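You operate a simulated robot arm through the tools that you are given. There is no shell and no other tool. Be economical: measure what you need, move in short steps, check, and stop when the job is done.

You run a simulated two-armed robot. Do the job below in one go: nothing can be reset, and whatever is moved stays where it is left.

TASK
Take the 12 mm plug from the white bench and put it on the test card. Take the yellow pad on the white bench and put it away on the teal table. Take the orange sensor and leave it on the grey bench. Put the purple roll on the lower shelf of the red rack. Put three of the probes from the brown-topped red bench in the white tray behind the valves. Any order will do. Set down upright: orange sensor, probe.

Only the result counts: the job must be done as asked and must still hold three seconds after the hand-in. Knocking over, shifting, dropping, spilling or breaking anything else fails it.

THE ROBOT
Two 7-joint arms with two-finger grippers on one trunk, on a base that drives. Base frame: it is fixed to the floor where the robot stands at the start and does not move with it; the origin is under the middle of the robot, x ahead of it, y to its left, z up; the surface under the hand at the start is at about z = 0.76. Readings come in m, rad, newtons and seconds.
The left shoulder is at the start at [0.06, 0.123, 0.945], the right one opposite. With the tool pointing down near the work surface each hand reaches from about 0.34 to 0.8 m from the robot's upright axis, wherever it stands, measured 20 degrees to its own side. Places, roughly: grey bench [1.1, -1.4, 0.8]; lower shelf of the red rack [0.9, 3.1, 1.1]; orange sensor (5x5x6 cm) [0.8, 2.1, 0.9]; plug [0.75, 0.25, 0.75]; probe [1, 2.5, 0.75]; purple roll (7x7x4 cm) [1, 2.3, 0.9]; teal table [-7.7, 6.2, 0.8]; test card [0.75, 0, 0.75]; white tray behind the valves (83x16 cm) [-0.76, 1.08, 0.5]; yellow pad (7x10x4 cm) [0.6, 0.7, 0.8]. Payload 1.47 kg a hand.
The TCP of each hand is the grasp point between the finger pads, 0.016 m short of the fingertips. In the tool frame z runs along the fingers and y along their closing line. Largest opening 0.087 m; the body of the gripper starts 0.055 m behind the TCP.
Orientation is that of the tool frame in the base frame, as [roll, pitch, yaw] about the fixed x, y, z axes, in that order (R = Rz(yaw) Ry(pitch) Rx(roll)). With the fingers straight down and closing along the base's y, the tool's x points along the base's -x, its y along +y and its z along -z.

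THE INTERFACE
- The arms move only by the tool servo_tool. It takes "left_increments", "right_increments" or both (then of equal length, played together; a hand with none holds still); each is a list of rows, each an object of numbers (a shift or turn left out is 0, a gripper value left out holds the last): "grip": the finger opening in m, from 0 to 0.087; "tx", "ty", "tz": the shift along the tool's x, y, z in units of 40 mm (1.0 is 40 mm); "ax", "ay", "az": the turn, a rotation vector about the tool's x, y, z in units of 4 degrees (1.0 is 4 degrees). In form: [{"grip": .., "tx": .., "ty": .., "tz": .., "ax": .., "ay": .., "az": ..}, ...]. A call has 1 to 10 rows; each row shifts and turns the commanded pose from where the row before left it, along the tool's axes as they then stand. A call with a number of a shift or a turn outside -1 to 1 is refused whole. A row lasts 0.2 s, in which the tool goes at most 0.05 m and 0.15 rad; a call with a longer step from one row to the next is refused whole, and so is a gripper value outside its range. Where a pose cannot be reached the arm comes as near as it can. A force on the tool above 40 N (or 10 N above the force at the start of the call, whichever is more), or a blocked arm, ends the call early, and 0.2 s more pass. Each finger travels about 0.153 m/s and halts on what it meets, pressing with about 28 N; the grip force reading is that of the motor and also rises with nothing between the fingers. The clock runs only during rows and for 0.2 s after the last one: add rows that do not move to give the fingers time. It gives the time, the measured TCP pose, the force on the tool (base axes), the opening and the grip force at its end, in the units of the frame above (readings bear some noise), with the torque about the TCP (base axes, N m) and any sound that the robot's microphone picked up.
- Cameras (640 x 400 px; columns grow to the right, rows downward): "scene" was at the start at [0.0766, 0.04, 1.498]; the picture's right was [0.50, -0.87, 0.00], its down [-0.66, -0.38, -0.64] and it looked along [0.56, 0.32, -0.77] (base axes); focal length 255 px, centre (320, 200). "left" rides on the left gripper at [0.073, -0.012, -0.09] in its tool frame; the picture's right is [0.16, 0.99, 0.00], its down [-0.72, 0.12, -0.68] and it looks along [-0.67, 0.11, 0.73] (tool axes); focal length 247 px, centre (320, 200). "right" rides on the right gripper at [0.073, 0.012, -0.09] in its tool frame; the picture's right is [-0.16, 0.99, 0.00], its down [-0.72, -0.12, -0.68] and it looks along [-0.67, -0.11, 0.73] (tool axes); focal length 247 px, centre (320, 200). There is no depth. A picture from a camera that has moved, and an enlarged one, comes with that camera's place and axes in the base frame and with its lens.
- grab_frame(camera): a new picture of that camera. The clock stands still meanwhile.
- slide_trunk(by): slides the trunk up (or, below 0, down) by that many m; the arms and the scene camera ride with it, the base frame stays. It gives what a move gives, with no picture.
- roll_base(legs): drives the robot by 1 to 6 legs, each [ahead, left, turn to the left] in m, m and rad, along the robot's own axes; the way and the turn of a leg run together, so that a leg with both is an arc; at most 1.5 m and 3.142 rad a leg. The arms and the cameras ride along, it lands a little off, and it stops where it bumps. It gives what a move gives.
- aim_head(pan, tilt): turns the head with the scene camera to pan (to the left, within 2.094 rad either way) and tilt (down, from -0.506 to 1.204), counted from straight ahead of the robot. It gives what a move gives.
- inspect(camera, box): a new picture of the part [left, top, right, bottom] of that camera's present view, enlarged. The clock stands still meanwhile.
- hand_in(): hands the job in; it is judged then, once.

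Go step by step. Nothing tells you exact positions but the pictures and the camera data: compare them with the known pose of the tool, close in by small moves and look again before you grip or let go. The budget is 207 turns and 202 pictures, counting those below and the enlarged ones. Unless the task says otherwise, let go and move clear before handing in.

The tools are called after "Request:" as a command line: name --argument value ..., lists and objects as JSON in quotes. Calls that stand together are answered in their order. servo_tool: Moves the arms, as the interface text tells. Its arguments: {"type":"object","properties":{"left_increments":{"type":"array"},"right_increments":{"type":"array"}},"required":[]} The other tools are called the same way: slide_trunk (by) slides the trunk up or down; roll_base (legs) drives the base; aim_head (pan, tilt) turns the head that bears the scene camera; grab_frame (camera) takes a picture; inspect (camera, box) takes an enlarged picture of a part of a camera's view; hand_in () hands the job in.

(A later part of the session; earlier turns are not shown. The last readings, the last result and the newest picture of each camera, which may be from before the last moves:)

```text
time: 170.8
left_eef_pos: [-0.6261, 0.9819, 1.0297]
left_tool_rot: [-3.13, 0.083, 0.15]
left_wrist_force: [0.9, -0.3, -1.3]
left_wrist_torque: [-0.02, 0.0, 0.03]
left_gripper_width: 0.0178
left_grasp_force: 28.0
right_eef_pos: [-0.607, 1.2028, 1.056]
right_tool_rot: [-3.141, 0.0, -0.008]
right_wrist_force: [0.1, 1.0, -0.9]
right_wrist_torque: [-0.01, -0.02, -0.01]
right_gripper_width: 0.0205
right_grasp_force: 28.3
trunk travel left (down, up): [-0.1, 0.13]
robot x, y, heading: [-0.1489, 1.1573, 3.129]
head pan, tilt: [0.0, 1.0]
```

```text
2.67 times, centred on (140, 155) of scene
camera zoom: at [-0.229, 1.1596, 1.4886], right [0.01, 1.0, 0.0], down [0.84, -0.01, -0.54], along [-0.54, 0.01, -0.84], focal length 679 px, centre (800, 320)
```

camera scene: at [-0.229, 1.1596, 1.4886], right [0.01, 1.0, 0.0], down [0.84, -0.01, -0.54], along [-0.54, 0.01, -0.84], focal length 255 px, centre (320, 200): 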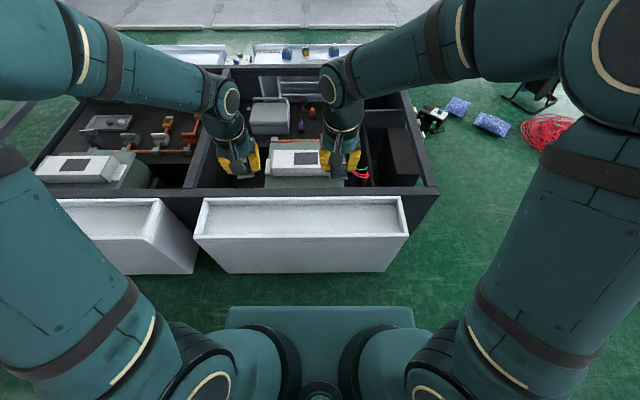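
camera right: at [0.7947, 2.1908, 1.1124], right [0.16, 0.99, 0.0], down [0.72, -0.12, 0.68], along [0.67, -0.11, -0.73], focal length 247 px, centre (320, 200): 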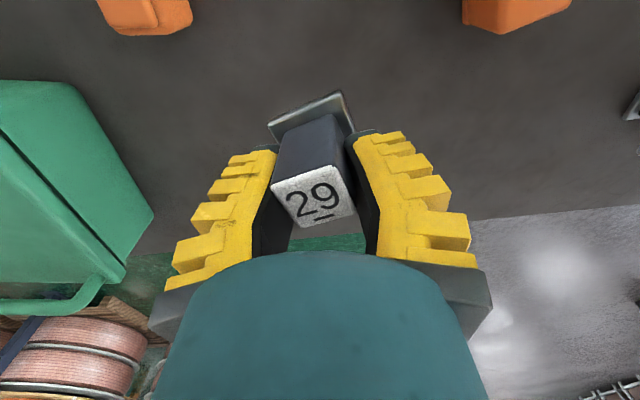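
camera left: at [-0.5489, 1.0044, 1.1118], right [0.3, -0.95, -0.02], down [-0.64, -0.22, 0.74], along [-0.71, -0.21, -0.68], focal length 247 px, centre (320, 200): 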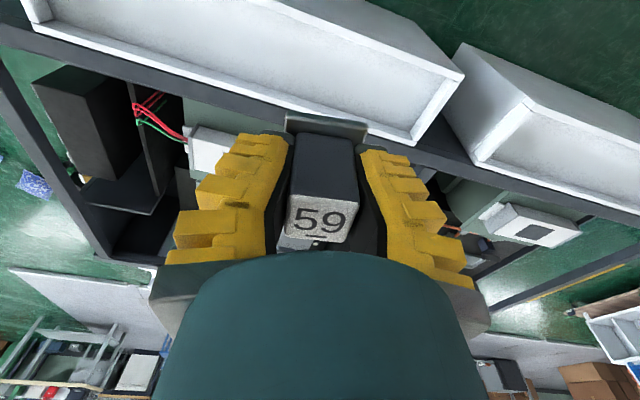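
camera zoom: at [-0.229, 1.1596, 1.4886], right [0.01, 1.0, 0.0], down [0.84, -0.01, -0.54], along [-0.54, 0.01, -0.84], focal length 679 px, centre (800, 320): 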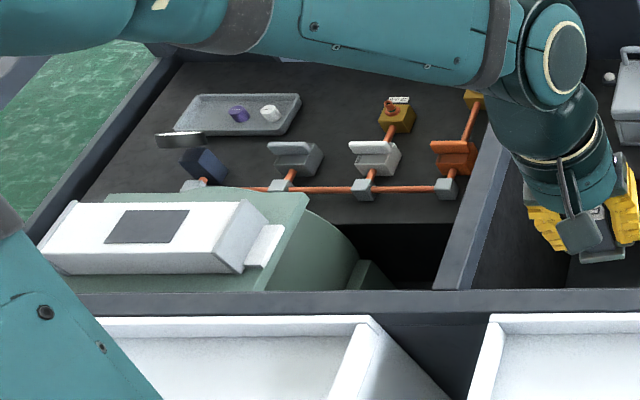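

The near-right white tray (centre about (-0.73, 1.08), rim at z ≈ 0.59, floor ≈ 0.56) matches the place given. I'll lower the trunk and move both probes above it.

Request:
slide_trunk --by -0.1

Request:
servo_tool --left_increments '[{"tx": -0.43, "ty": -0.07, "tz": 0.3}, {"tx": -0.43, "ty": -0.07, "tz": 0.6}, {"tx": -0.43, "ty": -0.07, "tz": 0.6}, {"tx": -0.43, "ty": -0.06, "tz": 0.6}, {"tx": -0.43, "ty": -0.06, "tz": 0.6}, {"tx": -0.42, "ty": -0.06, "tz": 0.6}, {"tz": 0.6}, {"tz": 0.6}, {}]' --right_increments '[{"tx": -0.5, "tz": 0.3}, {"tx": -0.5, "tz": 0.6}, {"tx": -0.5, "tz": 0.6}, {"tx": -0.5, "tz": 0.6}, {"tx": -0.5, "tz": 0.6}, {"tx": -0.5, "tz": 0.6}, {"tz": 0.6}, {"tz": 0.8}, {"tz": 0.4}]'

Request:
grab_frame --camera "left"

Request:
grab_frame --camera "right"

Request:
grab_frame --camera "scene"

```text
time: 172.1
left_eef_pos: [-0.6265, 0.9814, 0.9289]
left_tool_rot: [-3.132, 0.081, 0.149]
left_wrist_force: [-0.3, 0.0, -0.5]
left_wrist_torque: [0.02, -0.02, 0.0]
left_gripper_width: 0.0182
left_grasp_force: 27.9
right_eef_pos: [-0.6075, 1.2023, 0.9566]
right_tool_rot: [-3.141, 0.001, -0.011]
right_wrist_force: [0.7, 0.7, -0.6]
right_wrist_torque: [-0.02, 0.02, -0.04]
right_gripper_width: 0.0205
right_grasp_force: 27.8
trunk travel left (down, up): [0.0, 0.23]
robot x, y, heading: [-0.1503, 1.1614, 3.124]
head pan, tilt: [0.0, 1.0]
```

```text
time: 174.1
left_eef_pos: [-0.745, 0.9827, 0.7559]
left_tool_rot: [-3.131, 0.083, 0.149]
left_wrist_force: [0.1, 0.1, -1.9]
left_wrist_torque: [0.01, -0.03, -0.02]
left_gripper_width: 0.018
left_grasp_force: 27.8
right_eef_pos: [-0.727, 1.2032, 0.7518]
right_tool_rot: [-3.141, -0.001, -0.01]
right_wrist_force: [-0.4, -0.1, -1.3]
right_wrist_torque: [-0.02, -0.01, 0.02]
right_gripper_width: 0.0202
right_grasp_force: 28.0
trunk travel left (down, up): [0.0, 0.23]
robot x, y, heading: [-0.1526, 1.1555, 3.131]
head pan, tilt: [0.0, 1.0]
```

```text
109 pictures are left
camera left: at [-0.6677, 1.0053, 0.8392], right [0.3, -0.95, -0.02], down [-0.64, -0.22, 0.74], along [-0.71, -0.21, -0.68], focal length 247 px, centre (320, 200)
```

left: 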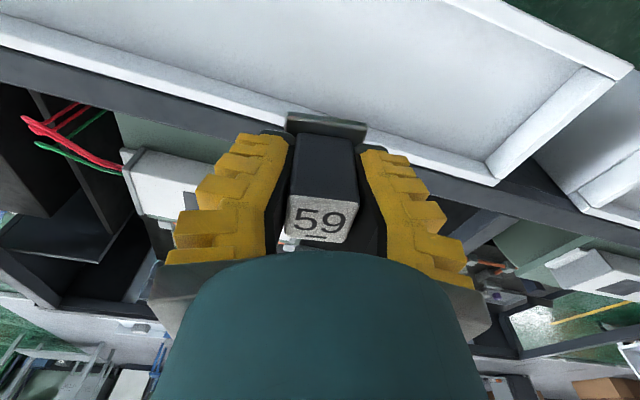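

```text
108 pictures are left
camera right: at [-0.6534, 1.1902, 0.84], right [-0.17, -0.99, 0.0], down [-0.72, 0.12, 0.68], along [-0.67, 0.11, -0.73], focal length 247 px, centre (320, 200)
```

right: 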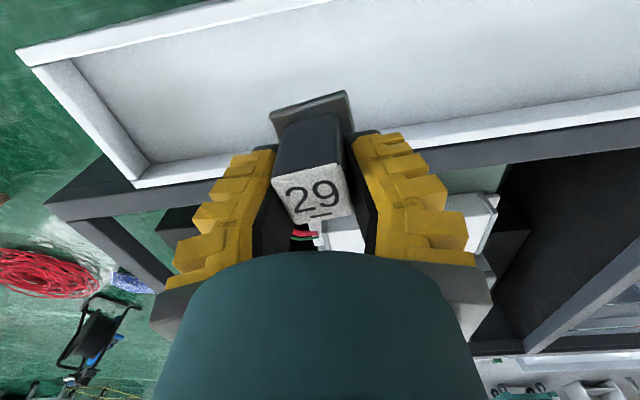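

```text
107 pictures are left
camera scene: at [-0.229, 1.1597, 1.3886], right [0.01, 1.0, 0.0], down [0.84, -0.01, -0.54], along [-0.54, 0.01, -0.84], focal length 255 px, centre (320, 200)
```

scene: 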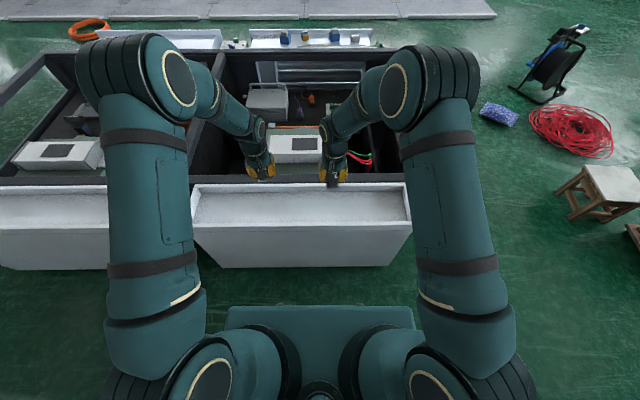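

Request:
inspect --camera "scene" --box '[180, 160, 420, 270]'

```text
2.67 times, centred on (300, 215) of scene
camera zoom: at [-0.229, 1.1597, 1.3886], right [0.01, 1.0, 0.0], down [0.84, -0.01, -0.54], along [-0.54, 0.01, -0.84], focal length 679 px, centre (373, 160)
```

zoom: 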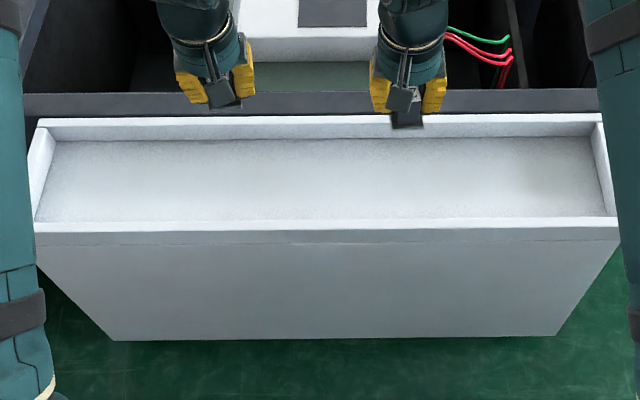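

Triangulating with the hand camera gives rim z ≈ 0.54, floor ≈ 0.51 and centre x ≈ -0.765. Descend to about 0.60 over it.

Request:
servo_tool --left_increments '[{"tx": -0.1, "tz": 0.8}, {"tz": 0.8}, {"tz": 0.8}, {"tz": 0.8}, {"tz": 0.6}, {}]' --right_increments '[{"tx": -0.5, "tz": 0.7}, {"tx": -0.45, "tz": 0.8}, {"tz": 0.8}, {"tz": 0.8}, {"tz": 0.6}, {}]'

Request:
grab_frame --camera "left"

Request:
grab_frame --camera "right"

Request:
inspect --camera "scene" --box '[180, 160, 420, 270]'

```text
time: 175.5
left_eef_pos: [-0.7642, 0.9809, 0.6081]
left_tool_rot: [-3.131, 0.084, 0.149]
left_wrist_force: [0.1, -0.9, -1.0]
left_wrist_torque: [0.0, -0.01, -0.01]
left_gripper_width: 0.0184
left_grasp_force: 27.9
right_eef_pos: [-0.7686, 1.205, 0.6038]
right_tool_rot: [3.141, -0.001, -0.012]
right_wrist_force: [0.1, 0.2, -0.7]
right_wrist_torque: [0.01, 0.02, 0.02]
right_gripper_width: 0.0203
right_grasp_force: 27.8
trunk travel left (down, up): [0.0, 0.23]
robot x, y, heading: [-0.1481, 1.1547, 3.132]
head pan, tilt: [0.0, 1.0]
```

```text
105 pictures are left
camera left: at [-0.6863, 1.0033, 0.6908], right [0.3, -0.95, -0.02], down [-0.64, -0.22, 0.74], along [-0.71, -0.21, -0.68], focal length 247 px, centre (320, 200)
```

left: 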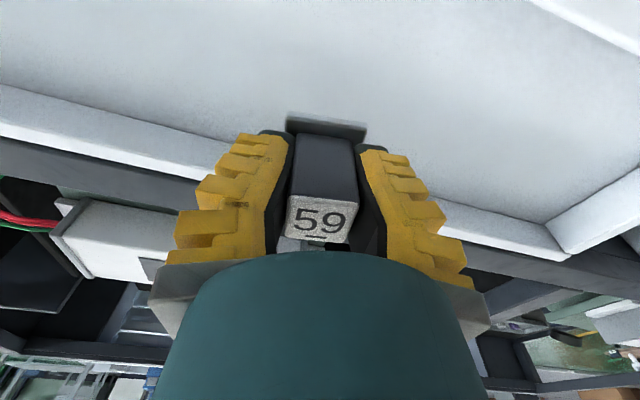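

```text
104 pictures are left
camera right: at [-0.6949, 1.1922, 0.6919], right [-0.17, -0.99, 0.0], down [-0.72, 0.12, 0.68], along [-0.67, 0.11, -0.73], focal length 247 px, centre (320, 200)
```

right: 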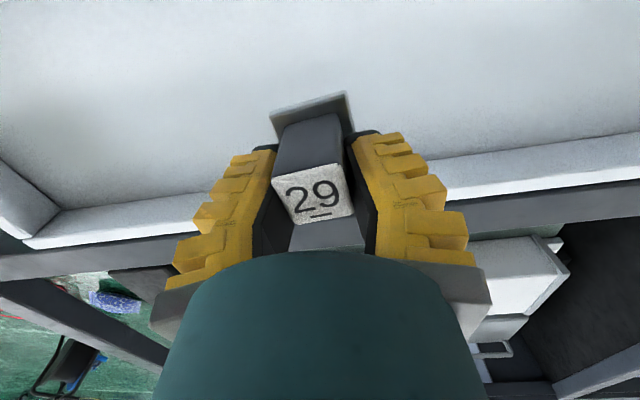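

```text
2.67 times, centred on (300, 215) of scene
camera zoom: at [-0.2289, 1.1597, 1.3887], right [0.01, 1.0, 0.0], down [0.84, -0.01, -0.54], along [-0.54, 0.01, -0.84], focal length 679 px, centre (373, 160)
```

zoom: 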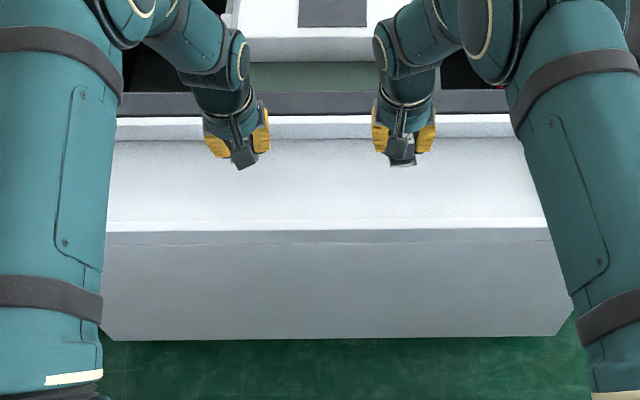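

Request:
servo_tool --left_increments '[{"tz": 0.5}, {"tz": 0.5}, {"tz": 0.3}, {}]' --right_increments '[{"tz": 0.5}, {"tz": 0.5}, {"tz": 0.1}, {}]'

Request:
grab_frame --camera "left"

Request:
grab_frame --camera "right"

```text
time: 176.5
left_eef_pos: [-0.7686, 0.9793, 0.5546]
left_tool_rot: [-3.13, 0.083, 0.15]
left_wrist_force: [0.9, -0.5, -0.3]
left_wrist_torque: [0.0, -0.02, 0.01]
left_gripper_width: 0.0181
left_grasp_force: 27.9
right_eef_pos: [-0.7659, 1.2056, 0.5607]
right_tool_rot: [3.141, -0.001, -0.012]
right_wrist_force: [-0.3, 0.9, -0.9]
right_wrist_torque: [0.02, 0.01, 0.0]
right_gripper_width: 0.0198
right_grasp_force: 27.6
trunk travel left (down, up): [0.0, 0.23]
robot x, y, heading: [-0.1472, 1.1584, 3.126]
head pan, tilt: [0.0, 1.0]
```

```text
102 pictures are left
camera left: at [-0.6906, 1.001, 0.6374], right [0.3, -0.95, -0.02], down [-0.64, -0.22, 0.74], along [-0.71, -0.21, -0.68], focal length 247 px, centre (320, 200)
```

left: 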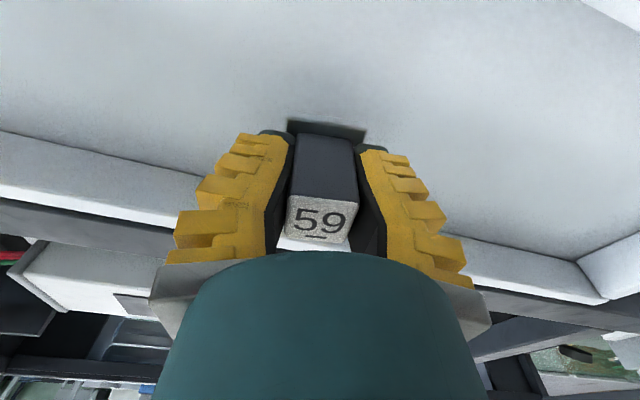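

```text
101 pictures are left
camera right: at [-0.6917, 1.1931, 0.6478], right [-0.17, -0.99, 0.0], down [-0.72, 0.12, 0.68], along [-0.67, 0.11, -0.73], focal length 247 px, centre (320, 200)
```

right: 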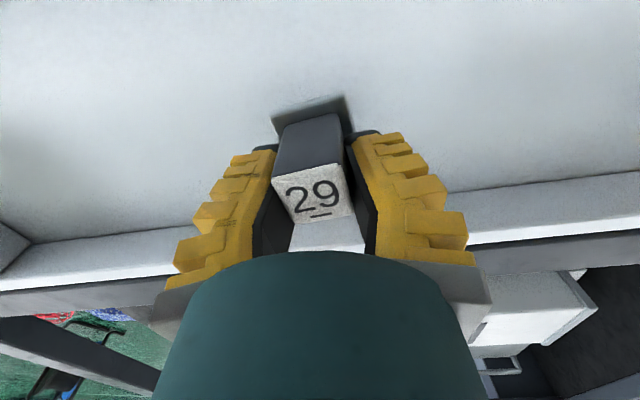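

Nearly down. I'll lower in small steps until each hand feels the tray floor.

Request:
servo_tool --left_increments '[{"tz": 0.1}, {"tz": 0.1}, {"tz": 0.1}, {"tz": 0.1}, {}]'

Request:
servo_tool --right_increments '[{"tz": 0.1}, {"tz": 0.1}, {"tz": 0.1}, {"tz": 0.1}, {}]'

```text
time: 177.7
left_eef_pos: [-0.767, 0.9798, 0.5381]
left_tool_rot: [-3.132, 0.082, 0.15]
left_wrist_force: [-0.1, -0.3, -0.9]
left_wrist_torque: [0.03, 0.0, -0.01]
left_gripper_width: 0.0182
left_grasp_force: 27.8
right_eef_pos: [-0.7677, 1.2062, 0.5595]
right_tool_rot: [-3.141, 0.0, -0.013]
right_wrist_force: [-0.4, 0.4, -0.6]
right_wrist_torque: [0.01, -0.02, 0.01]
right_gripper_width: 0.02
right_grasp_force: 28.0
trunk travel left (down, up): [0.0, 0.23]
robot x, y, heading: [-0.1494, 1.1569, 3.128]
head pan, tilt: [0.0, 1.0]
```

```text
time: 178.9
left_eef_pos: [-0.7676, 0.9792, 0.5381]
left_tool_rot: [-3.132, 0.081, 0.15]
left_wrist_force: [0.3, 1.1, -1.0]
left_wrist_torque: [0.01, 0.01, -0.01]
left_gripper_width: 0.018
left_grasp_force: 27.8
right_eef_pos: [-0.7666, 1.2054, 0.5421]
right_tool_rot: [3.14, -0.002, -0.013]
right_wrist_force: [0.3, -0.2, -0.6]
right_wrist_torque: [0.06, 0.02, -0.01]
right_gripper_width: 0.0203
right_grasp_force: 28.0
trunk travel left (down, up): [0.0, 0.23]
robot x, y, heading: [-0.1498, 1.1589, 3.13]
head pan, tilt: [0.0, 1.0]
```

Request:
servo_tool --left_increments '[{"tz": 0.1}, {"tz": 0.1}, {"tz": 0.1}, {"tz": 0.1}, {}]' --right_increments '[{"tz": 0.1}, {"tz": 0.1}, {"tz": 0.1}, {"tz": 0.1}, {}]'

Request:
grab_frame --camera "left"

Request:
grab_frame --camera "right"

```text
time: 180.1
left_eef_pos: [-0.7682, 0.9793, 0.5238]
left_tool_rot: [-3.131, 0.083, 0.151]
left_wrist_force: [0.4, 0.0, -0.6]
left_wrist_torque: [0.01, 0.0, 0.0]
left_gripper_width: 0.0181
left_grasp_force: 27.7
right_eef_pos: [-0.7652, 1.2051, 0.5277]
right_tool_rot: [-3.14, -0.001, -0.01]
right_wrist_force: [-0.8, -0.1, -0.2]
right_wrist_torque: [-0.02, 0.0, -0.02]
right_gripper_width: 0.0199
right_grasp_force: 28.2
trunk travel left (down, up): [0.0, 0.23]
robot x, y, heading: [-0.1503, 1.1565, 3.135]
head pan, tilt: [0.0, 1.0]
```

```text
100 pictures are left
camera left: at [-0.6912, 1.0019, 0.6057], right [0.3, -0.95, -0.02], down [-0.64, -0.22, 0.74], along [-0.71, -0.21, -0.68], focal length 247 px, centre (320, 200)
```

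left: 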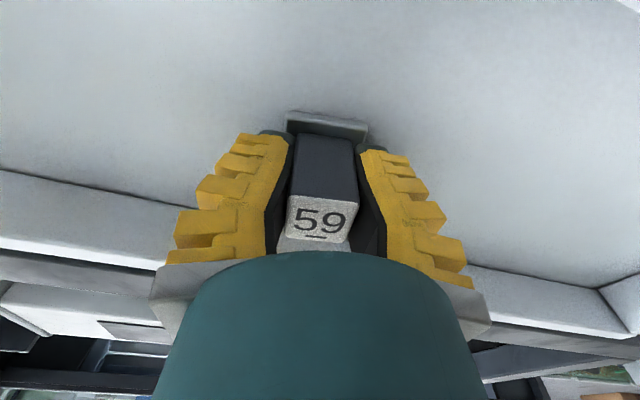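

```text
99 pictures are left
camera right: at [-0.6917, 1.192, 0.6161], right [-0.17, -0.99, 0.0], down [-0.72, 0.12, 0.68], along [-0.67, 0.11, -0.73], focal length 247 px, centre (320, 200)
```

right: 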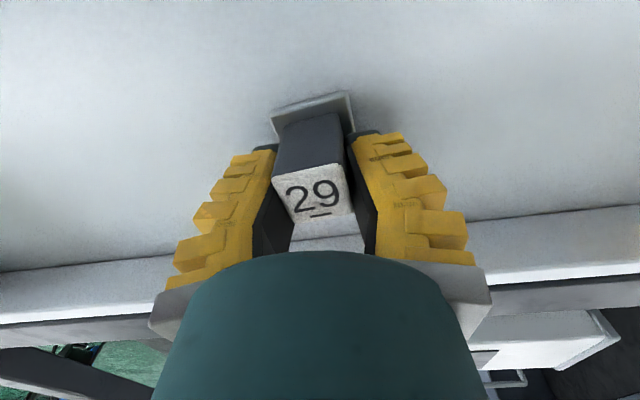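

Request:
servo_tool --left_increments '[{"tz": 0.08}, {"tz": 0.08}, {"tz": 0.08}, {"tz": 0.08}, {}]'

Request:
servo_tool --right_increments '[{"tz": 0.08}, {"tz": 0.08}, {"tz": 0.08}, {"tz": 0.08}, {}]'

```text
time: 181.1
left_eef_pos: [-0.7723, 0.9798, 0.5178]
left_tool_rot: [-3.131, 0.088, 0.15]
left_wrist_force: [6.1, -0.5, 25.1]
left_wrist_torque: [-0.03, -0.34, 0.05]
left_gripper_width: 0.0276
left_grasp_force: 28.1
right_eef_pos: [-0.7646, 1.2046, 0.5281]
right_tool_rot: [3.14, 0.002, -0.01]
right_wrist_force: [-0.5, 0.8, -0.7]
right_wrist_torque: [0.02, 0.0, 0.03]
right_gripper_width: 0.02
right_grasp_force: 27.7
trunk travel left (down, up): [0.0, 0.23]
robot x, y, heading: [-0.1475, 1.1564, 3.133]
head pan, tilt: [0.0, 1.0]
stopped in row 4 (left hand): the force on the tool passed its limit at 44 N (the readings are from after the stop); the commanded pose is now the measured one
```

```text
time: 182.3
left_eef_pos: [-0.7723, 0.9792, 0.5177]
left_tool_rot: [-3.13, 0.09, 0.149]
left_wrist_force: [-7.4, 0.7, 30.7]
left_wrist_torque: [-0.06, -0.1, 0.04]
left_gripper_width: 0.0276
left_grasp_force: 27.9
right_eef_pos: [-0.7645, 1.2052, 0.5163]
right_tool_rot: [3.141, 0.007, -0.011]
right_wrist_force: [-7.0, -4.6, 23.1]
right_wrist_torque: [-0.06, -0.16, -0.02]
right_gripper_width: 0.0296
right_grasp_force: 27.7
trunk travel left (down, up): [0.0, 0.23]
robot x, y, heading: [-0.1498, 1.1555, 3.133]
head pan, tilt: [0.0, 1.0]
```

Both touch down. Relieve slightly, open and rise.

Request:
servo_tool --left_increments '[{"tz": -0.06}, {"grip": 0.04}, {"grip": 0.06}, {"grip": 0.08}, {}, {"tz": -0.3}, {"tz": -0.7}, {"tz": -0.8}, {"tz": -0.8}, {}]' --right_increments '[{"tz": -0.06}, {"grip": 0.04}, {"grip": 0.06}, {"grip": 0.08}, {}, {"tz": -0.3}, {"tz": -0.7}, {"tz": -0.8}, {"tz": -0.8}, {}]'

Request:
grab_frame --camera "left"

Request:
grab_frame --camera "right"

```text
time: 184.5
left_eef_pos: [-0.7602, 0.9782, 0.6197]
left_tool_rot: [-3.13, 0.086, 0.151]
left_wrist_force: [-0.3, 0.3, -0.3]
left_wrist_torque: [0.02, -0.01, -0.01]
left_gripper_width: 0.0818
left_grasp_force: 0.9
right_eef_pos: [-0.7644, 1.2066, 0.619]
right_tool_rot: [-3.141, -0.002, -0.011]
right_wrist_force: [-0.7, -0.5, -0.2]
right_wrist_torque: [-0.01, -0.04, 0.0]
right_gripper_width: 0.0817
right_grasp_force: 1.8
trunk travel left (down, up): [0.0, 0.23]
robot x, y, heading: [-0.149, 1.1583, 3.13]
head pan, tilt: [0.0, 1.0]
```

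```text
98 pictures are left
camera left: at [-0.6838, 1.0016, 0.7025], right [0.3, -0.95, -0.02], down [-0.64, -0.22, 0.74], along [-0.71, -0.21, -0.67], focal length 247 px, centre (320, 200)
```

left: 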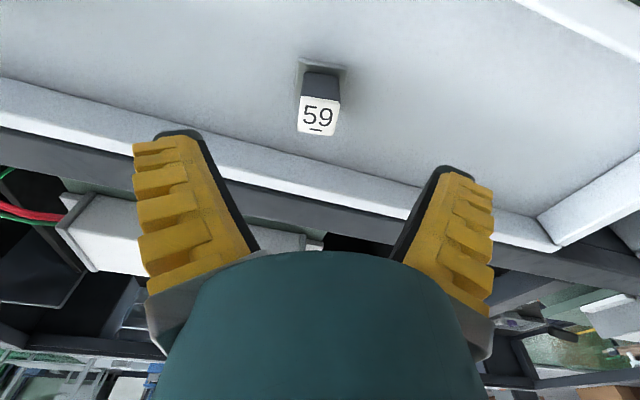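

```text
97 pictures are left
camera right: at [-0.6918, 1.193, 0.7084], right [-0.17, -0.99, 0.0], down [-0.72, 0.12, 0.68], along [-0.67, 0.11, -0.73], focal length 247 px, centre (320, 200)
```

right: 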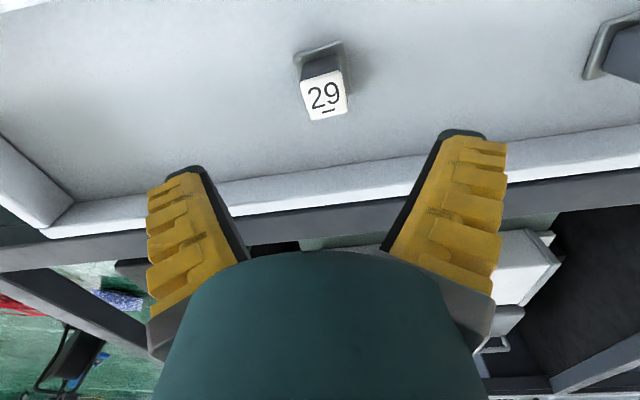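

Both probes stand upright in the tray. Raise, and go back to the bench for the third probe and the sensor.

Request:
servo_tool --left_increments '[{"tz": -0.9}, {"tz": -0.9}, {"tz": -0.9}, {"tz": -0.9}, {"tz": -0.9, "tx": 0.6}, {"tz": -0.9, "tx": 0.6}, {"tz": -0.9, "tx": 0.6}, {"tz": -0.8, "tx": 0.6}, {"az": 0.8, "ay": 0.6}, {"az": 0.8, "ay": 0.6}]' --right_increments '[{"tz": -0.9}, {"tz": -0.9}, {"tz": -0.9}, {"tz": -0.9}, {"tz": -0.9, "tx": 0.6}, {"tz": -0.9, "tx": 0.6}, {"tz": -0.9, "tx": 0.6}, {"tz": -0.8, "tx": 0.6}, {"ty": 0.5}, {"ty": 0.5}]'

Request:
slide_trunk --by 0.1

Request:
roll_base --legs '[[0, -1.15, 0], [0, 0, -3.14]]'

```text
time: 186.7
left_eef_pos: [-0.6423, 0.9938, 0.8939]
left_tool_rot: [-3.137, 0.001, 0.039]
left_wrist_force: [0.2, -0.5, 0.6]
left_wrist_torque: [0.02, 0.0, 0.0]
left_gripper_width: 0.0817
left_grasp_force: 1.7
right_eef_pos: [-0.6703, 1.1655, 0.9064]
right_tool_rot: [3.141, 0.0, -0.01]
right_wrist_force: [-0.2, -0.2, -0.4]
right_wrist_torque: [0.01, 0.01, -0.02]
right_gripper_width: 0.0818
right_grasp_force: 1.4
trunk travel left (down, up): [0.0, 0.23]
robot x, y, heading: [-0.1497, 1.158, 3.13]
head pan, tilt: [0.0, 1.0]
```

```text
time: 188.0
left_eef_pos: [-0.6432, 0.994, 0.9921]
left_tool_rot: [-3.136, 0.0, 0.039]
left_wrist_force: [1.0, -0.2, -0.3]
left_wrist_torque: [0.0, 0.01, 0.01]
left_gripper_width: 0.0816
left_grasp_force: 0.9
right_eef_pos: [-0.67, 1.1664, 1.0053]
right_tool_rot: [3.141, -0.002, -0.009]
right_wrist_force: [-1.1, 0.1, -0.3]
right_wrist_torque: [0.02, 0.0, 0.01]
right_gripper_width: 0.0817
right_grasp_force: 1.0
trunk travel left (down, up): [-0.1, 0.13]
robot x, y, heading: [-0.149, 1.1543, 3.127]
head pan, tilt: [0.0, 1.0]
```

```text
time: 205.7
left_eef_pos: [0.3306, 2.5036, 0.9942]
left_tool_rot: [-3.136, 0.001, -3.049]
left_wrist_force: [0.1, -0.3, 0.3]
left_wrist_torque: [-0.05, 0.03, 0.0]
left_gripper_width: 0.0816
left_grasp_force: 1.5
right_eef_pos: [0.3672, 2.3339, 1.0065]
right_tool_rot: [3.142, 0.001, -3.097]
right_wrist_force: [0.9, 0.5, -0.1]
right_wrist_torque: [0.01, 0.01, 0.02]
right_gripper_width: 0.0816
right_grasp_force: 0.3
trunk travel left (down, up): [-0.1, 0.13]
robot x, y, heading: [-0.1557, 2.3168, 0.047]
head pan, tilt: [0.0, 1.0]
```

Request:
servo_tool --left_increments '[{"tz": -0.8, "grip": 0.087}, {"tz": -0.8}, {"tz": -0.8}, {}, {}, {}]' --right_increments '[{"tz": -0.8, "ty": -0.8, "grip": 0.087}, {"tz": -0.8, "ty": -0.8}, {"tz": -0.3, "ty": -0.8}, {"ty": -0.9}, {"ty": -0.9}, {"ty": -0.9}]'

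Request:
roll_base --legs '[[0, 0, -0.047], [0.29, 0, 0]]'

Request:
grab_frame --camera "scene"

Request:
grab_frame --camera "left"

```text
time: 207.1
left_eef_pos: [0.3293, 2.5026, 1.0877]
left_tool_rot: [-3.137, 0.001, -3.048]
left_wrist_force: [-0.5, 0.1, 1.4]
left_wrist_torque: [0.02, 0.02, 0.0]
left_gripper_width: 0.0871
left_grasp_force: 0.1
right_eef_pos: [0.3744, 2.1303, 1.0821]
right_tool_rot: [3.14, 0.0, -3.096]
right_wrist_force: [0.0, -1.2, -1.0]
right_wrist_torque: [0.0, 0.03, 0.01]
right_gripper_width: 0.0869
right_grasp_force: 0.0
trunk travel left (down, up): [-0.1, 0.13]
robot x, y, heading: [-0.1559, 2.3127, 0.05]
head pan, tilt: [0.0, 1.0]
```

```text
time: 209.5
left_eef_pos: [0.6194, 2.4806, 1.0883]
left_tool_rot: [-3.137, 0.001, -3.095]
left_wrist_force: [-0.3, -0.6, 0.1]
left_wrist_torque: [0.0, 0.03, 0.01]
left_gripper_width: 0.0866
left_grasp_force: 0.1
right_eef_pos: [0.6476, 2.1053, 1.0818]
right_tool_rot: [3.141, -0.002, 3.141]
right_wrist_force: [-0.4, -0.9, 0.1]
right_wrist_torque: [0.0, 0.06, -0.01]
right_gripper_width: 0.087
right_grasp_force: 0.1
trunk travel left (down, up): [-0.1, 0.13]
robot x, y, heading: [0.1272, 2.3145, -0.001]
head pan, tilt: [0.0, 1.0]
```

```text
96 pictures are left
camera scene: at [0.2083, 2.3142, 1.4885], right [0.0, -1.0, 0.0], down [-0.84, 0.0, -0.54], along [0.54, 0.0, -0.84], focal length 255 px, centre (320, 200)
```

scene: 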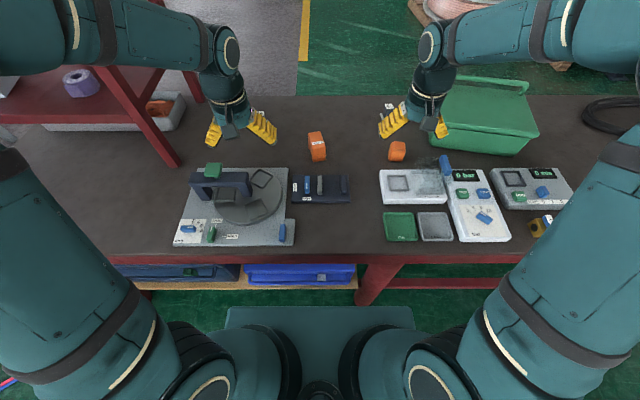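

```text
95 pictures are left
camera left: at [0.5474, 2.4652, 1.1769], right [-0.2, 0.98, -0.01], down [0.72, 0.15, 0.68], along [0.67, 0.13, -0.73], focal length 247 px, centre (320, 200)
```

left: 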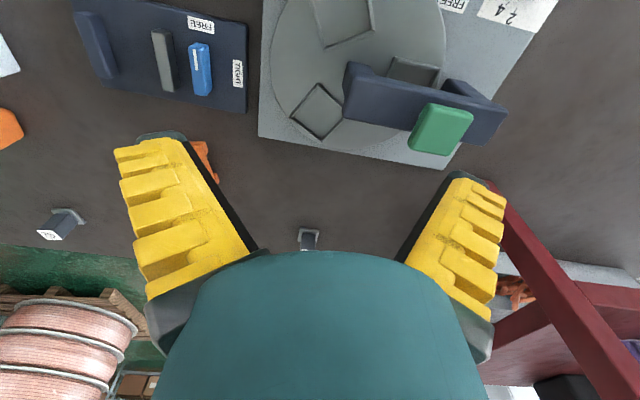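

Request:
roll_base --legs '[[0.028, 0, 0]]'

Request:
servo_tool --left_increments '[{"tx": -0.8, "ty": 0.1}, {"tx": -0.8, "ty": 0.1}, {"tx": -0.8, "ty": 0.1}, {"tx": -0.8, "ty": 0.1}, {"tx": -0.8, "ty": 0.1}, {"tx": -0.8, "ty": 0.1, "ay": -0.8}, {"tx": -0.8, "ty": 0.1, "ay": -0.8}, {"tx": -0.7, "tz": 0.4, "ay": -0.8}, {"tx": -0.6, "tz": 0.6, "ay": -0.8}, {"tx": -0.3, "tz": 0.6}]' --right_increments '[{"tx": -0.5, "ty": -0.2}, {"tx": -0.5, "ty": -0.2}, {"tx": -0.5, "ty": -0.2}, {"tx": -0.5, "ty": -0.2}, {"tx": -0.5, "ty": -0.2}, {"tx": -0.45, "tz": 0.5}, {"tz": 0.6}, {"tz": 0.6}, {"tz": 0.6}, {"tz": 0.5}]'

Request:
grab_frame --camera "left"

Request:
grab_frame --camera "right"

Request:
grab_frame --camera "scene"

```text
time: 210.3
left_eef_pos: [0.6484, 2.48, 1.0868]
left_tool_rot: [-3.138, 0.0, -3.096]
left_wrist_force: [0.7, 0.3, -0.6]
left_wrist_torque: [0.0, 0.0, 0.02]
left_gripper_width: 0.0874
left_grasp_force: 0.1
right_eef_pos: [0.6743, 2.1043, 1.0807]
right_tool_rot: [-3.141, 0.0, 3.139]
right_wrist_force: [-0.4, -0.2, -0.3]
right_wrist_torque: [-0.02, 0.03, 0.0]
right_gripper_width: 0.0868
right_grasp_force: 0.0
trunk travel left (down, up): [-0.1, 0.13]
robot x, y, heading: [0.1551, 2.3139, -0.005]
head pan, tilt: [0.0, 1.0]
```

```text
time: 212.5
left_eef_pos: [0.9468, 2.5224, 1.0388]
left_tool_rot: [-3.137, 0.225, -3.095]
left_wrist_force: [0.1, 1.1, -0.2]
left_wrist_torque: [-0.04, 0.04, -0.02]
left_gripper_width: 0.0869
left_grasp_force: 0.0
right_eef_pos: [0.7927, 2.0657, 0.9712]
right_tool_rot: [-3.141, -0.002, 3.138]
right_wrist_force: [-1.0, -0.3, 0.2]
right_wrist_torque: [-0.04, -0.01, 0.01]
right_gripper_width: 0.087
right_grasp_force: 0.0
trunk travel left (down, up): [-0.1, 0.13]
robot x, y, heading: [0.1556, 2.3119, -0.007]
head pan, tilt: [0.0, 1.0]
```

```text
94 pictures are left
camera left: at [0.8557, 2.5062, 1.1084], right [-0.2, 0.98, -0.04], down [0.55, 0.15, 0.82], along [0.81, 0.14, -0.57], focal length 247 px, centre (320, 200)
```

left: 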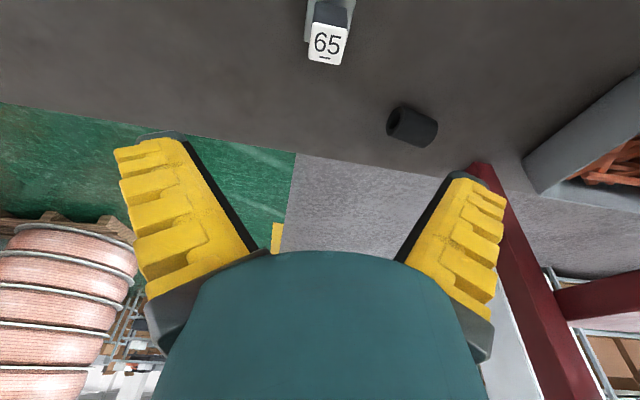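

```text
93 pictures are left
camera right: at [0.7206, 2.0761, 1.0599], right [0.16, 0.99, 0.0], down [0.72, -0.12, 0.68], along [0.67, -0.11, -0.73], focal length 247 px, centre (320, 200)
```

right: 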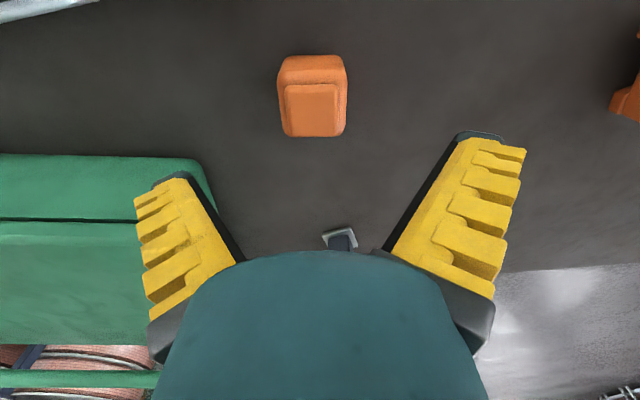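

```text
92 pictures are left
camera scene: at [0.2365, 2.314, 1.4884], right [0.0, -1.0, 0.0], down [-0.84, 0.0, -0.54], along [0.54, 0.0, -0.84], focal length 255 px, centre (320, 200)
```

scene: 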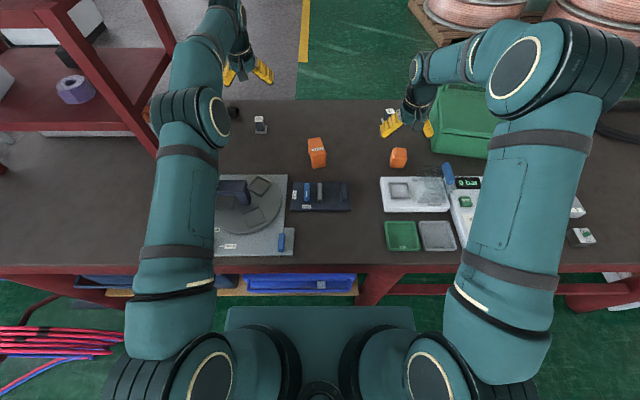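

Request:
servo_tool --left_increments '[{"tx": 0.16, "tz": 0.7}, {"tx": 0.16, "tz": 0.7}, {"tx": 0.16, "tz": 0.7}, {"tx": 0.16, "tz": 0.7}, {}, {}]' --right_increments '[{"tx": 0.14, "ty": -0.12, "az": 0.8}, {"az": 0.8}, {"az": 0.6, "tz": 0.4}, {"tz": 0.6}, {"tz": 0.4}, {}]'

Request:
grab_frame --camera "left"

Request:
grab_frame --camera "right"

Request:
grab_frame --camera "scene"

```text
time: 213.9
left_eef_pos: [0.9448, 2.5206, 0.9207]
left_tool_rot: [-3.136, 0.226, -3.094]
left_wrist_force: [-0.2, 0.3, 0.0]
left_wrist_torque: [-0.01, -0.03, -0.04]
left_gripper_width: 0.0871
left_grasp_force: 0.0
right_eef_pos: [0.7871, 2.0593, 0.9135]
right_tool_rot: [3.141, 0.0, 2.987]
right_wrist_force: [0.4, 0.1, 0.0]
right_wrist_torque: [-0.01, 0.03, 0.0]
right_gripper_width: 0.0872
right_grasp_force: 0.0
trunk travel left (down, up): [-0.1, 0.13]
robot x, y, heading: [0.1568, 2.312, -0.004]
head pan, tilt: [0.0, 1.0]
```

```text
91 pictures are left
camera left: at [0.8544, 2.506, 0.9923], right [-0.2, 0.98, -0.04], down [0.55, 0.15, 0.82], along [0.81, 0.14, -0.57], focal length 247 px, centre (320, 200)
```

left: 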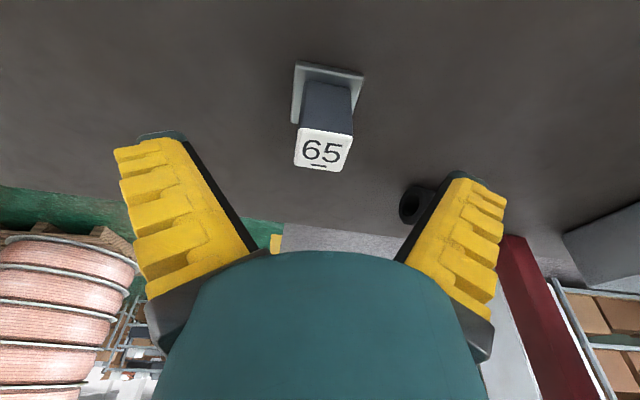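

```text
90 pictures are left
camera right: at [0.7183, 2.0806, 1.002], right [0.31, 0.95, 0.0], down [0.7, -0.23, 0.68], along [0.65, -0.21, -0.73], focal length 247 px, centre (320, 200)
```

right: 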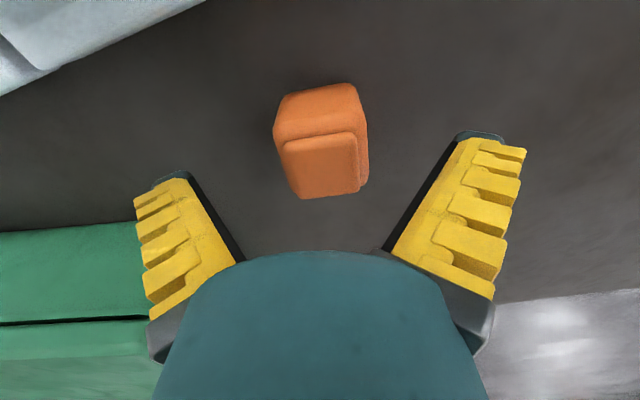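

```text
89 pictures are left
camera scene: at [0.235, 2.3141, 1.4886], right [0.0, -1.0, 0.0], down [-0.84, 0.0, -0.54], along [0.54, 0.0, -0.84], focal length 255 px, centre (320, 200)
```

scene: 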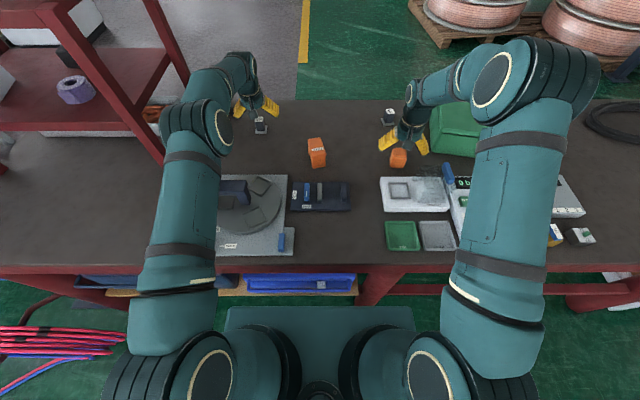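

Request:
servo_tool --left_increments '[{"tx": 0.08, "tz": 0.5}, {"tx": 0.1, "tz": 0.55}, {}, {"grip": 0.0}, {}, {}, {}]' --right_increments '[{"tz": 0.5, "tx": 0.06}, {"tz": 0.45}, {}, {"grip": 0.02}, {}, {}, {}]'

Request:
grab_frame --camera "left"

Request:
grab_frame --camera "right"

```text
time: 215.5
left_eef_pos: [0.9466, 2.5234, 0.8803]
left_tool_rot: [-3.137, 0.228, -3.093]
left_wrist_force: [0.4, -0.1, 6.6]
left_wrist_torque: [0.03, 0.03, -0.03]
left_gripper_width: 0.0209
left_grasp_force: 28.5
right_eef_pos: [0.7845, 2.059, 0.875]
right_tool_rot: [-3.14, 0.0, 2.986]
right_wrist_force: [0.4, -0.2, 1.2]
right_wrist_torque: [0.04, -0.01, 0.02]
right_gripper_width: 0.0445
right_grasp_force: 27.8
trunk travel left (down, up): [-0.1, 0.13]
robot x, y, heading: [0.1566, 2.3129, -0.002]
head pan, tilt: [0.0, 1.0]
```

```text
88 pictures are left
camera left: at [0.8557, 2.5079, 0.9503], right [-0.2, 0.98, -0.04], down [0.55, 0.15, 0.83], along [0.81, 0.14, -0.56], focal length 247 px, centre (320, 200)
```

left: 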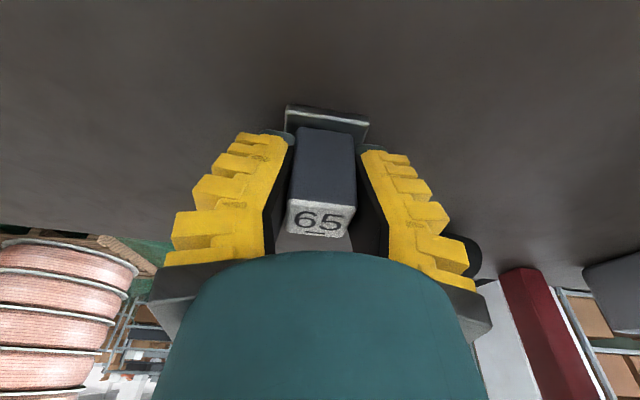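

```text
87 pictures are left
camera right: at [0.7156, 2.0807, 0.9635], right [0.31, 0.95, 0.0], down [0.7, -0.23, 0.68], along [0.65, -0.21, -0.73], focal length 247 px, centre (320, 200)
```

right: 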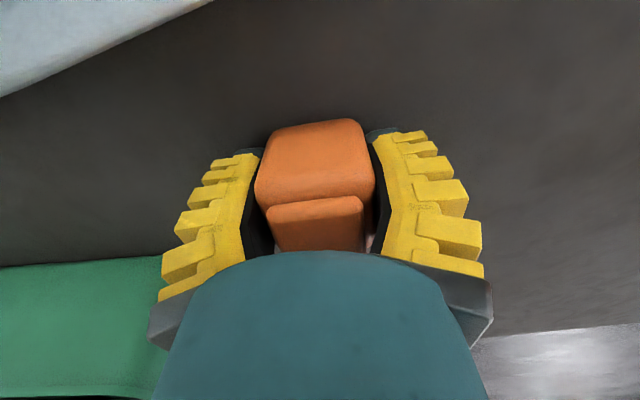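

Both gripped. Lift straight up, then retract.

Request:
servo_tool --left_increments '[{"tx": -0.08, "tz": -0.4}, {"tx": -0.17, "tz": -0.75}, {"tx": -0.17, "tz": -0.75}, {"tx": -0.17, "tz": -0.75}, {"tx": -0.17, "tz": -0.75}, {"tx": -0.1, "tz": -0.5}, {"tx": 0.8}, {"tx": 0.8}, {"tx": 0.8}, {"tx": 0.8}]' --right_increments '[{"tz": -0.4}, {"tz": -0.8}, {"tz": -0.8}, {"tz": -0.8}, {"tz": -0.8}, {"tz": -0.8}, {"tx": 0.6}, {"tx": 0.6}, {"tx": 0.6}, {}]'

Request:
grab_frame --camera "left"

Request:
grab_frame --camera "right"

```text
time: 217.7
left_eef_pos: [0.8197, 2.5152, 1.0105]
left_tool_rot: [-3.136, 0.226, -3.095]
left_wrist_force: [-0.8, 0.7, -1.2]
left_wrist_torque: [0.0, -0.04, -0.01]
left_gripper_width: 0.018
left_grasp_force: 28.1
right_eef_pos: [0.7103, 2.0741, 1.0521]
right_tool_rot: [-3.141, -0.001, 2.985]
right_wrist_force: [-0.2, -0.5, -0.4]
right_wrist_torque: [-0.03, 0.01, 0.01]
right_gripper_width: 0.0445
right_grasp_force: 27.4
trunk travel left (down, up): [-0.1, 0.13]
robot x, y, heading: [0.1596, 2.3077, -0.004]
head pan, tilt: [0.0, 1.0]
```

```text
86 pictures are left
camera left: at [0.7296, 2.4993, 1.0813], right [-0.2, 0.98, -0.04], down [0.55, 0.15, 0.82], along [0.81, 0.14, -0.57], focal length 247 px, centre (320, 200)
```

left: 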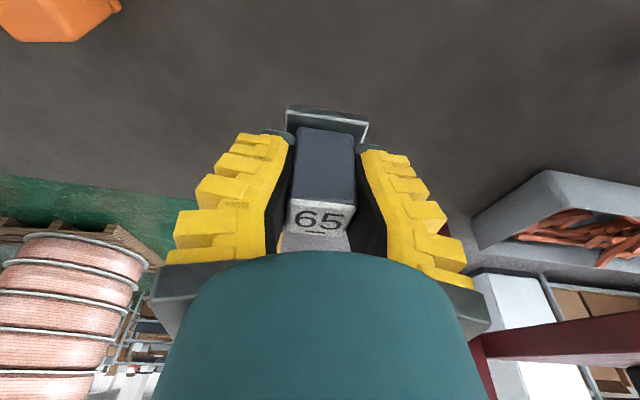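

```text
85 pictures are left
camera right: at [0.6412, 2.0963, 1.1409], right [0.31, 0.95, 0.0], down [0.7, -0.23, 0.68], along [0.65, -0.21, -0.73], focal length 247 px, centre (320, 200)
```

right: 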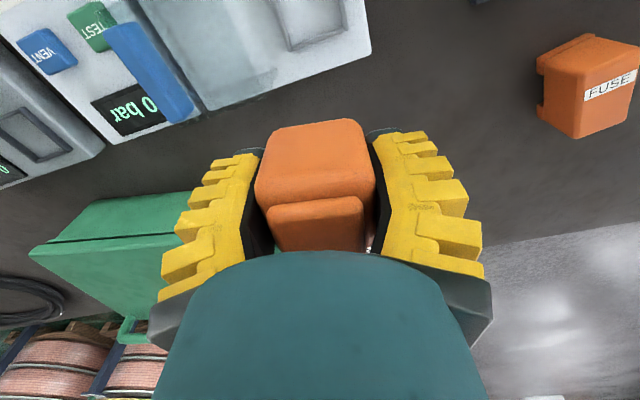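

Request:
servo_tool --left_increments '[{"tx": -0.17, "tz": -0.8}, {"tx": -0.17, "tz": -0.8}, {"tx": -0.17, "tz": -0.8, "ty": -0.3}, {"tx": 0.8, "tz": -0.19, "ty": -0.3}, {"tx": 0.8, "tz": -0.19, "ty": -0.3}, {"tx": 0.8, "tz": -0.19}, {"tx": 0.8, "tz": -0.19}, {"tx": 0.8, "tz": -0.19}, {"tx": 0.8, "tz": -0.19}]' --right_increments '[{}, {}, {}, {"tx": 0.7}, {"tx": 0.7}, {"tx": 0.7}, {"tx": 0.7}, {}, {}]'

Request:
roll_base --legs '[[-0.3, 0, 0], [0, 0, 3.14], [0, 1.2, 0]]'

Request:
grab_frame --camera "scene"

```text
time: 219.7
left_eef_pos: [0.6234, 2.469, 1.1117]
left_tool_rot: [-3.136, 0.226, -3.096]
left_wrist_force: [-0.9, -0.1, -0.3]
left_wrist_torque: [0.02, 0.0, 0.0]
left_gripper_width: 0.0178
left_grasp_force: 27.9
right_eef_pos: [0.5981, 2.0927, 1.05]
right_tool_rot: [3.141, 0.0, 2.985]
right_wrist_force: [0.0, -0.4, -1.0]
right_wrist_torque: [-0.01, -0.02, -0.02]
right_gripper_width: 0.0443
right_grasp_force: 27.7
trunk travel left (down, up): [-0.1, 0.13]
robot x, y, heading: [0.1522, 2.3123, -0.003]
head pan, tilt: [0.0, 1.0]
```

```text
time: 239.5
left_eef_pos: [-0.6596, 0.9676, 1.1114]
left_tool_rot: [-3.137, 0.225, 0.008]
left_wrist_force: [0.5, -0.1, -0.6]
left_wrist_torque: [-0.02, -0.02, -0.03]
left_gripper_width: 0.018
left_grasp_force: 28.0
right_eef_pos: [-0.62, 1.3428, 1.0499]
right_tool_rot: [-3.141, -0.003, -0.196]
right_wrist_force: [0.6, 0.4, -1.7]
right_wrist_torque: [0.01, 0.02, -0.01]
right_gripper_width: 0.0442
right_grasp_force: 27.7
trunk travel left (down, up): [-0.1, 0.13]
robot x, y, heading: [-0.1827, 1.1039, 3.096]
head pan, tilt: [0.0, 1.0]
```

```text
84 pictures are left
camera scene: at [-0.2642, 1.1094, 1.4886], right [0.04, 1.0, 0.0], down [0.84, -0.04, -0.54], along [-0.54, 0.02, -0.84], focal length 255 px, centre (320, 200)
```

scene: 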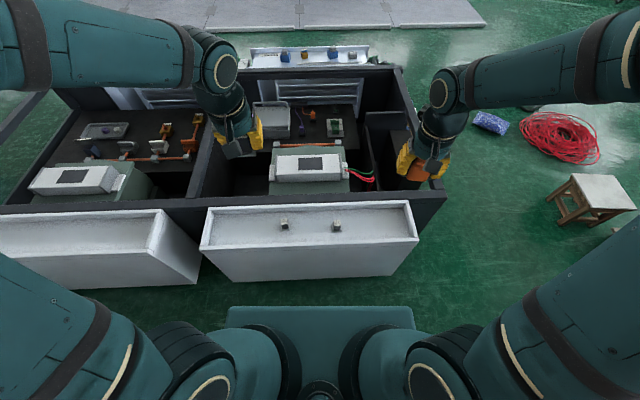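

Request:
slide_trunk --by -0.1

Request:
servo_tool --left_increments '[{"tx": -0.04, "ty": 0.6, "tz": 0.5}, {"tx": -0.04, "ty": 0.6, "tz": 0.9}, {"tx": -0.04, "ty": 0.6, "tz": 0.9}, {"tx": -0.04, "ty": 0.6, "tz": 0.9}, {"tx": -0.04, "ty": 0.6, "tz": 0.9}, {"tx": -0.04, "ty": 0.44, "tz": 0.9}, {"tx": -0.04, "tz": 0.9}, {"tx": -0.04, "tz": 0.9}, {"tx": -0.04, "tz": 0.9}, {}]'

Request:
grab_frame --camera "left"

Request:
grab_frame --camera "scene"

```text
time: 240.8
left_eef_pos: [-0.6586, 0.968, 1.0107]
left_tool_rot: [-3.137, 0.225, 0.006]
left_wrist_force: [0.0, 0.1, -0.5]
left_wrist_torque: [-0.03, 0.02, 0.0]
left_gripper_width: 0.018
left_grasp_force: 27.7
right_eef_pos: [-0.6188, 1.3433, 0.9516]
right_tool_rot: [3.141, -0.002, -0.198]
right_wrist_force: [0.0, -0.1, 0.5]
right_wrist_torque: [0.02, -0.01, 0.03]
right_gripper_width: 0.0441
right_grasp_force: 27.7
trunk travel left (down, up): [0.0, 0.23]
robot x, y, heading: [-0.1845, 1.1041, 3.097]
head pan, tilt: [0.0, 1.0]
```

```text
time: 243.1
left_eef_pos: [-0.7411, 0.8337, 0.7095]
left_tool_rot: [-3.136, 0.225, 0.008]
left_wrist_force: [-0.1, -0.1, -0.6]
left_wrist_torque: [-0.04, 0.03, 0.03]
left_gripper_width: 0.0181
left_grasp_force: 28.4
right_eef_pos: [-0.6187, 1.3422, 0.9507]
right_tool_rot: [-3.142, -0.001, -0.195]
right_wrist_force: [0.1, 0.1, -0.6]
right_wrist_torque: [-0.01, -0.01, 0.02]
right_gripper_width: 0.0444
right_grasp_force: 28.1
trunk travel left (down, up): [0.0, 0.23]
robot x, y, heading: [-0.1833, 1.1054, 3.099]
head pan, tilt: [0.0, 1.0]
```

```text
83 pictures are left
camera left: at [-0.6497, 0.8464, 0.7811], right [0.16, -0.99, -0.04], down [-0.55, -0.12, 0.82], along [-0.82, -0.11, -0.57], focal length 247 px, centre (320, 200)
```

left: 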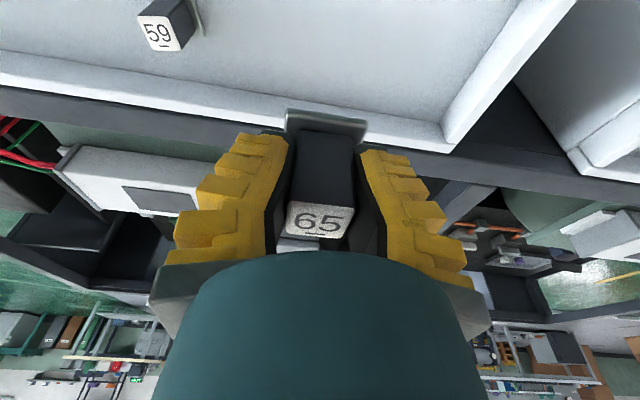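

```text
82 pictures are left
camera scene: at [-0.264, 1.1096, 1.3886], right [0.04, 1.0, 0.0], down [0.84, -0.04, -0.54], along [-0.54, 0.02, -0.84], focal length 255 px, centre (320, 200)
```

scene: 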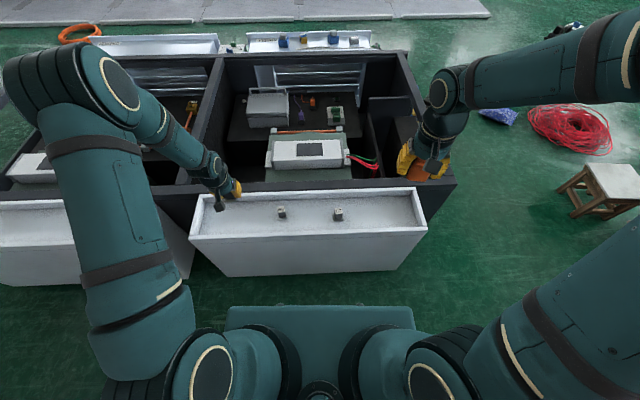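

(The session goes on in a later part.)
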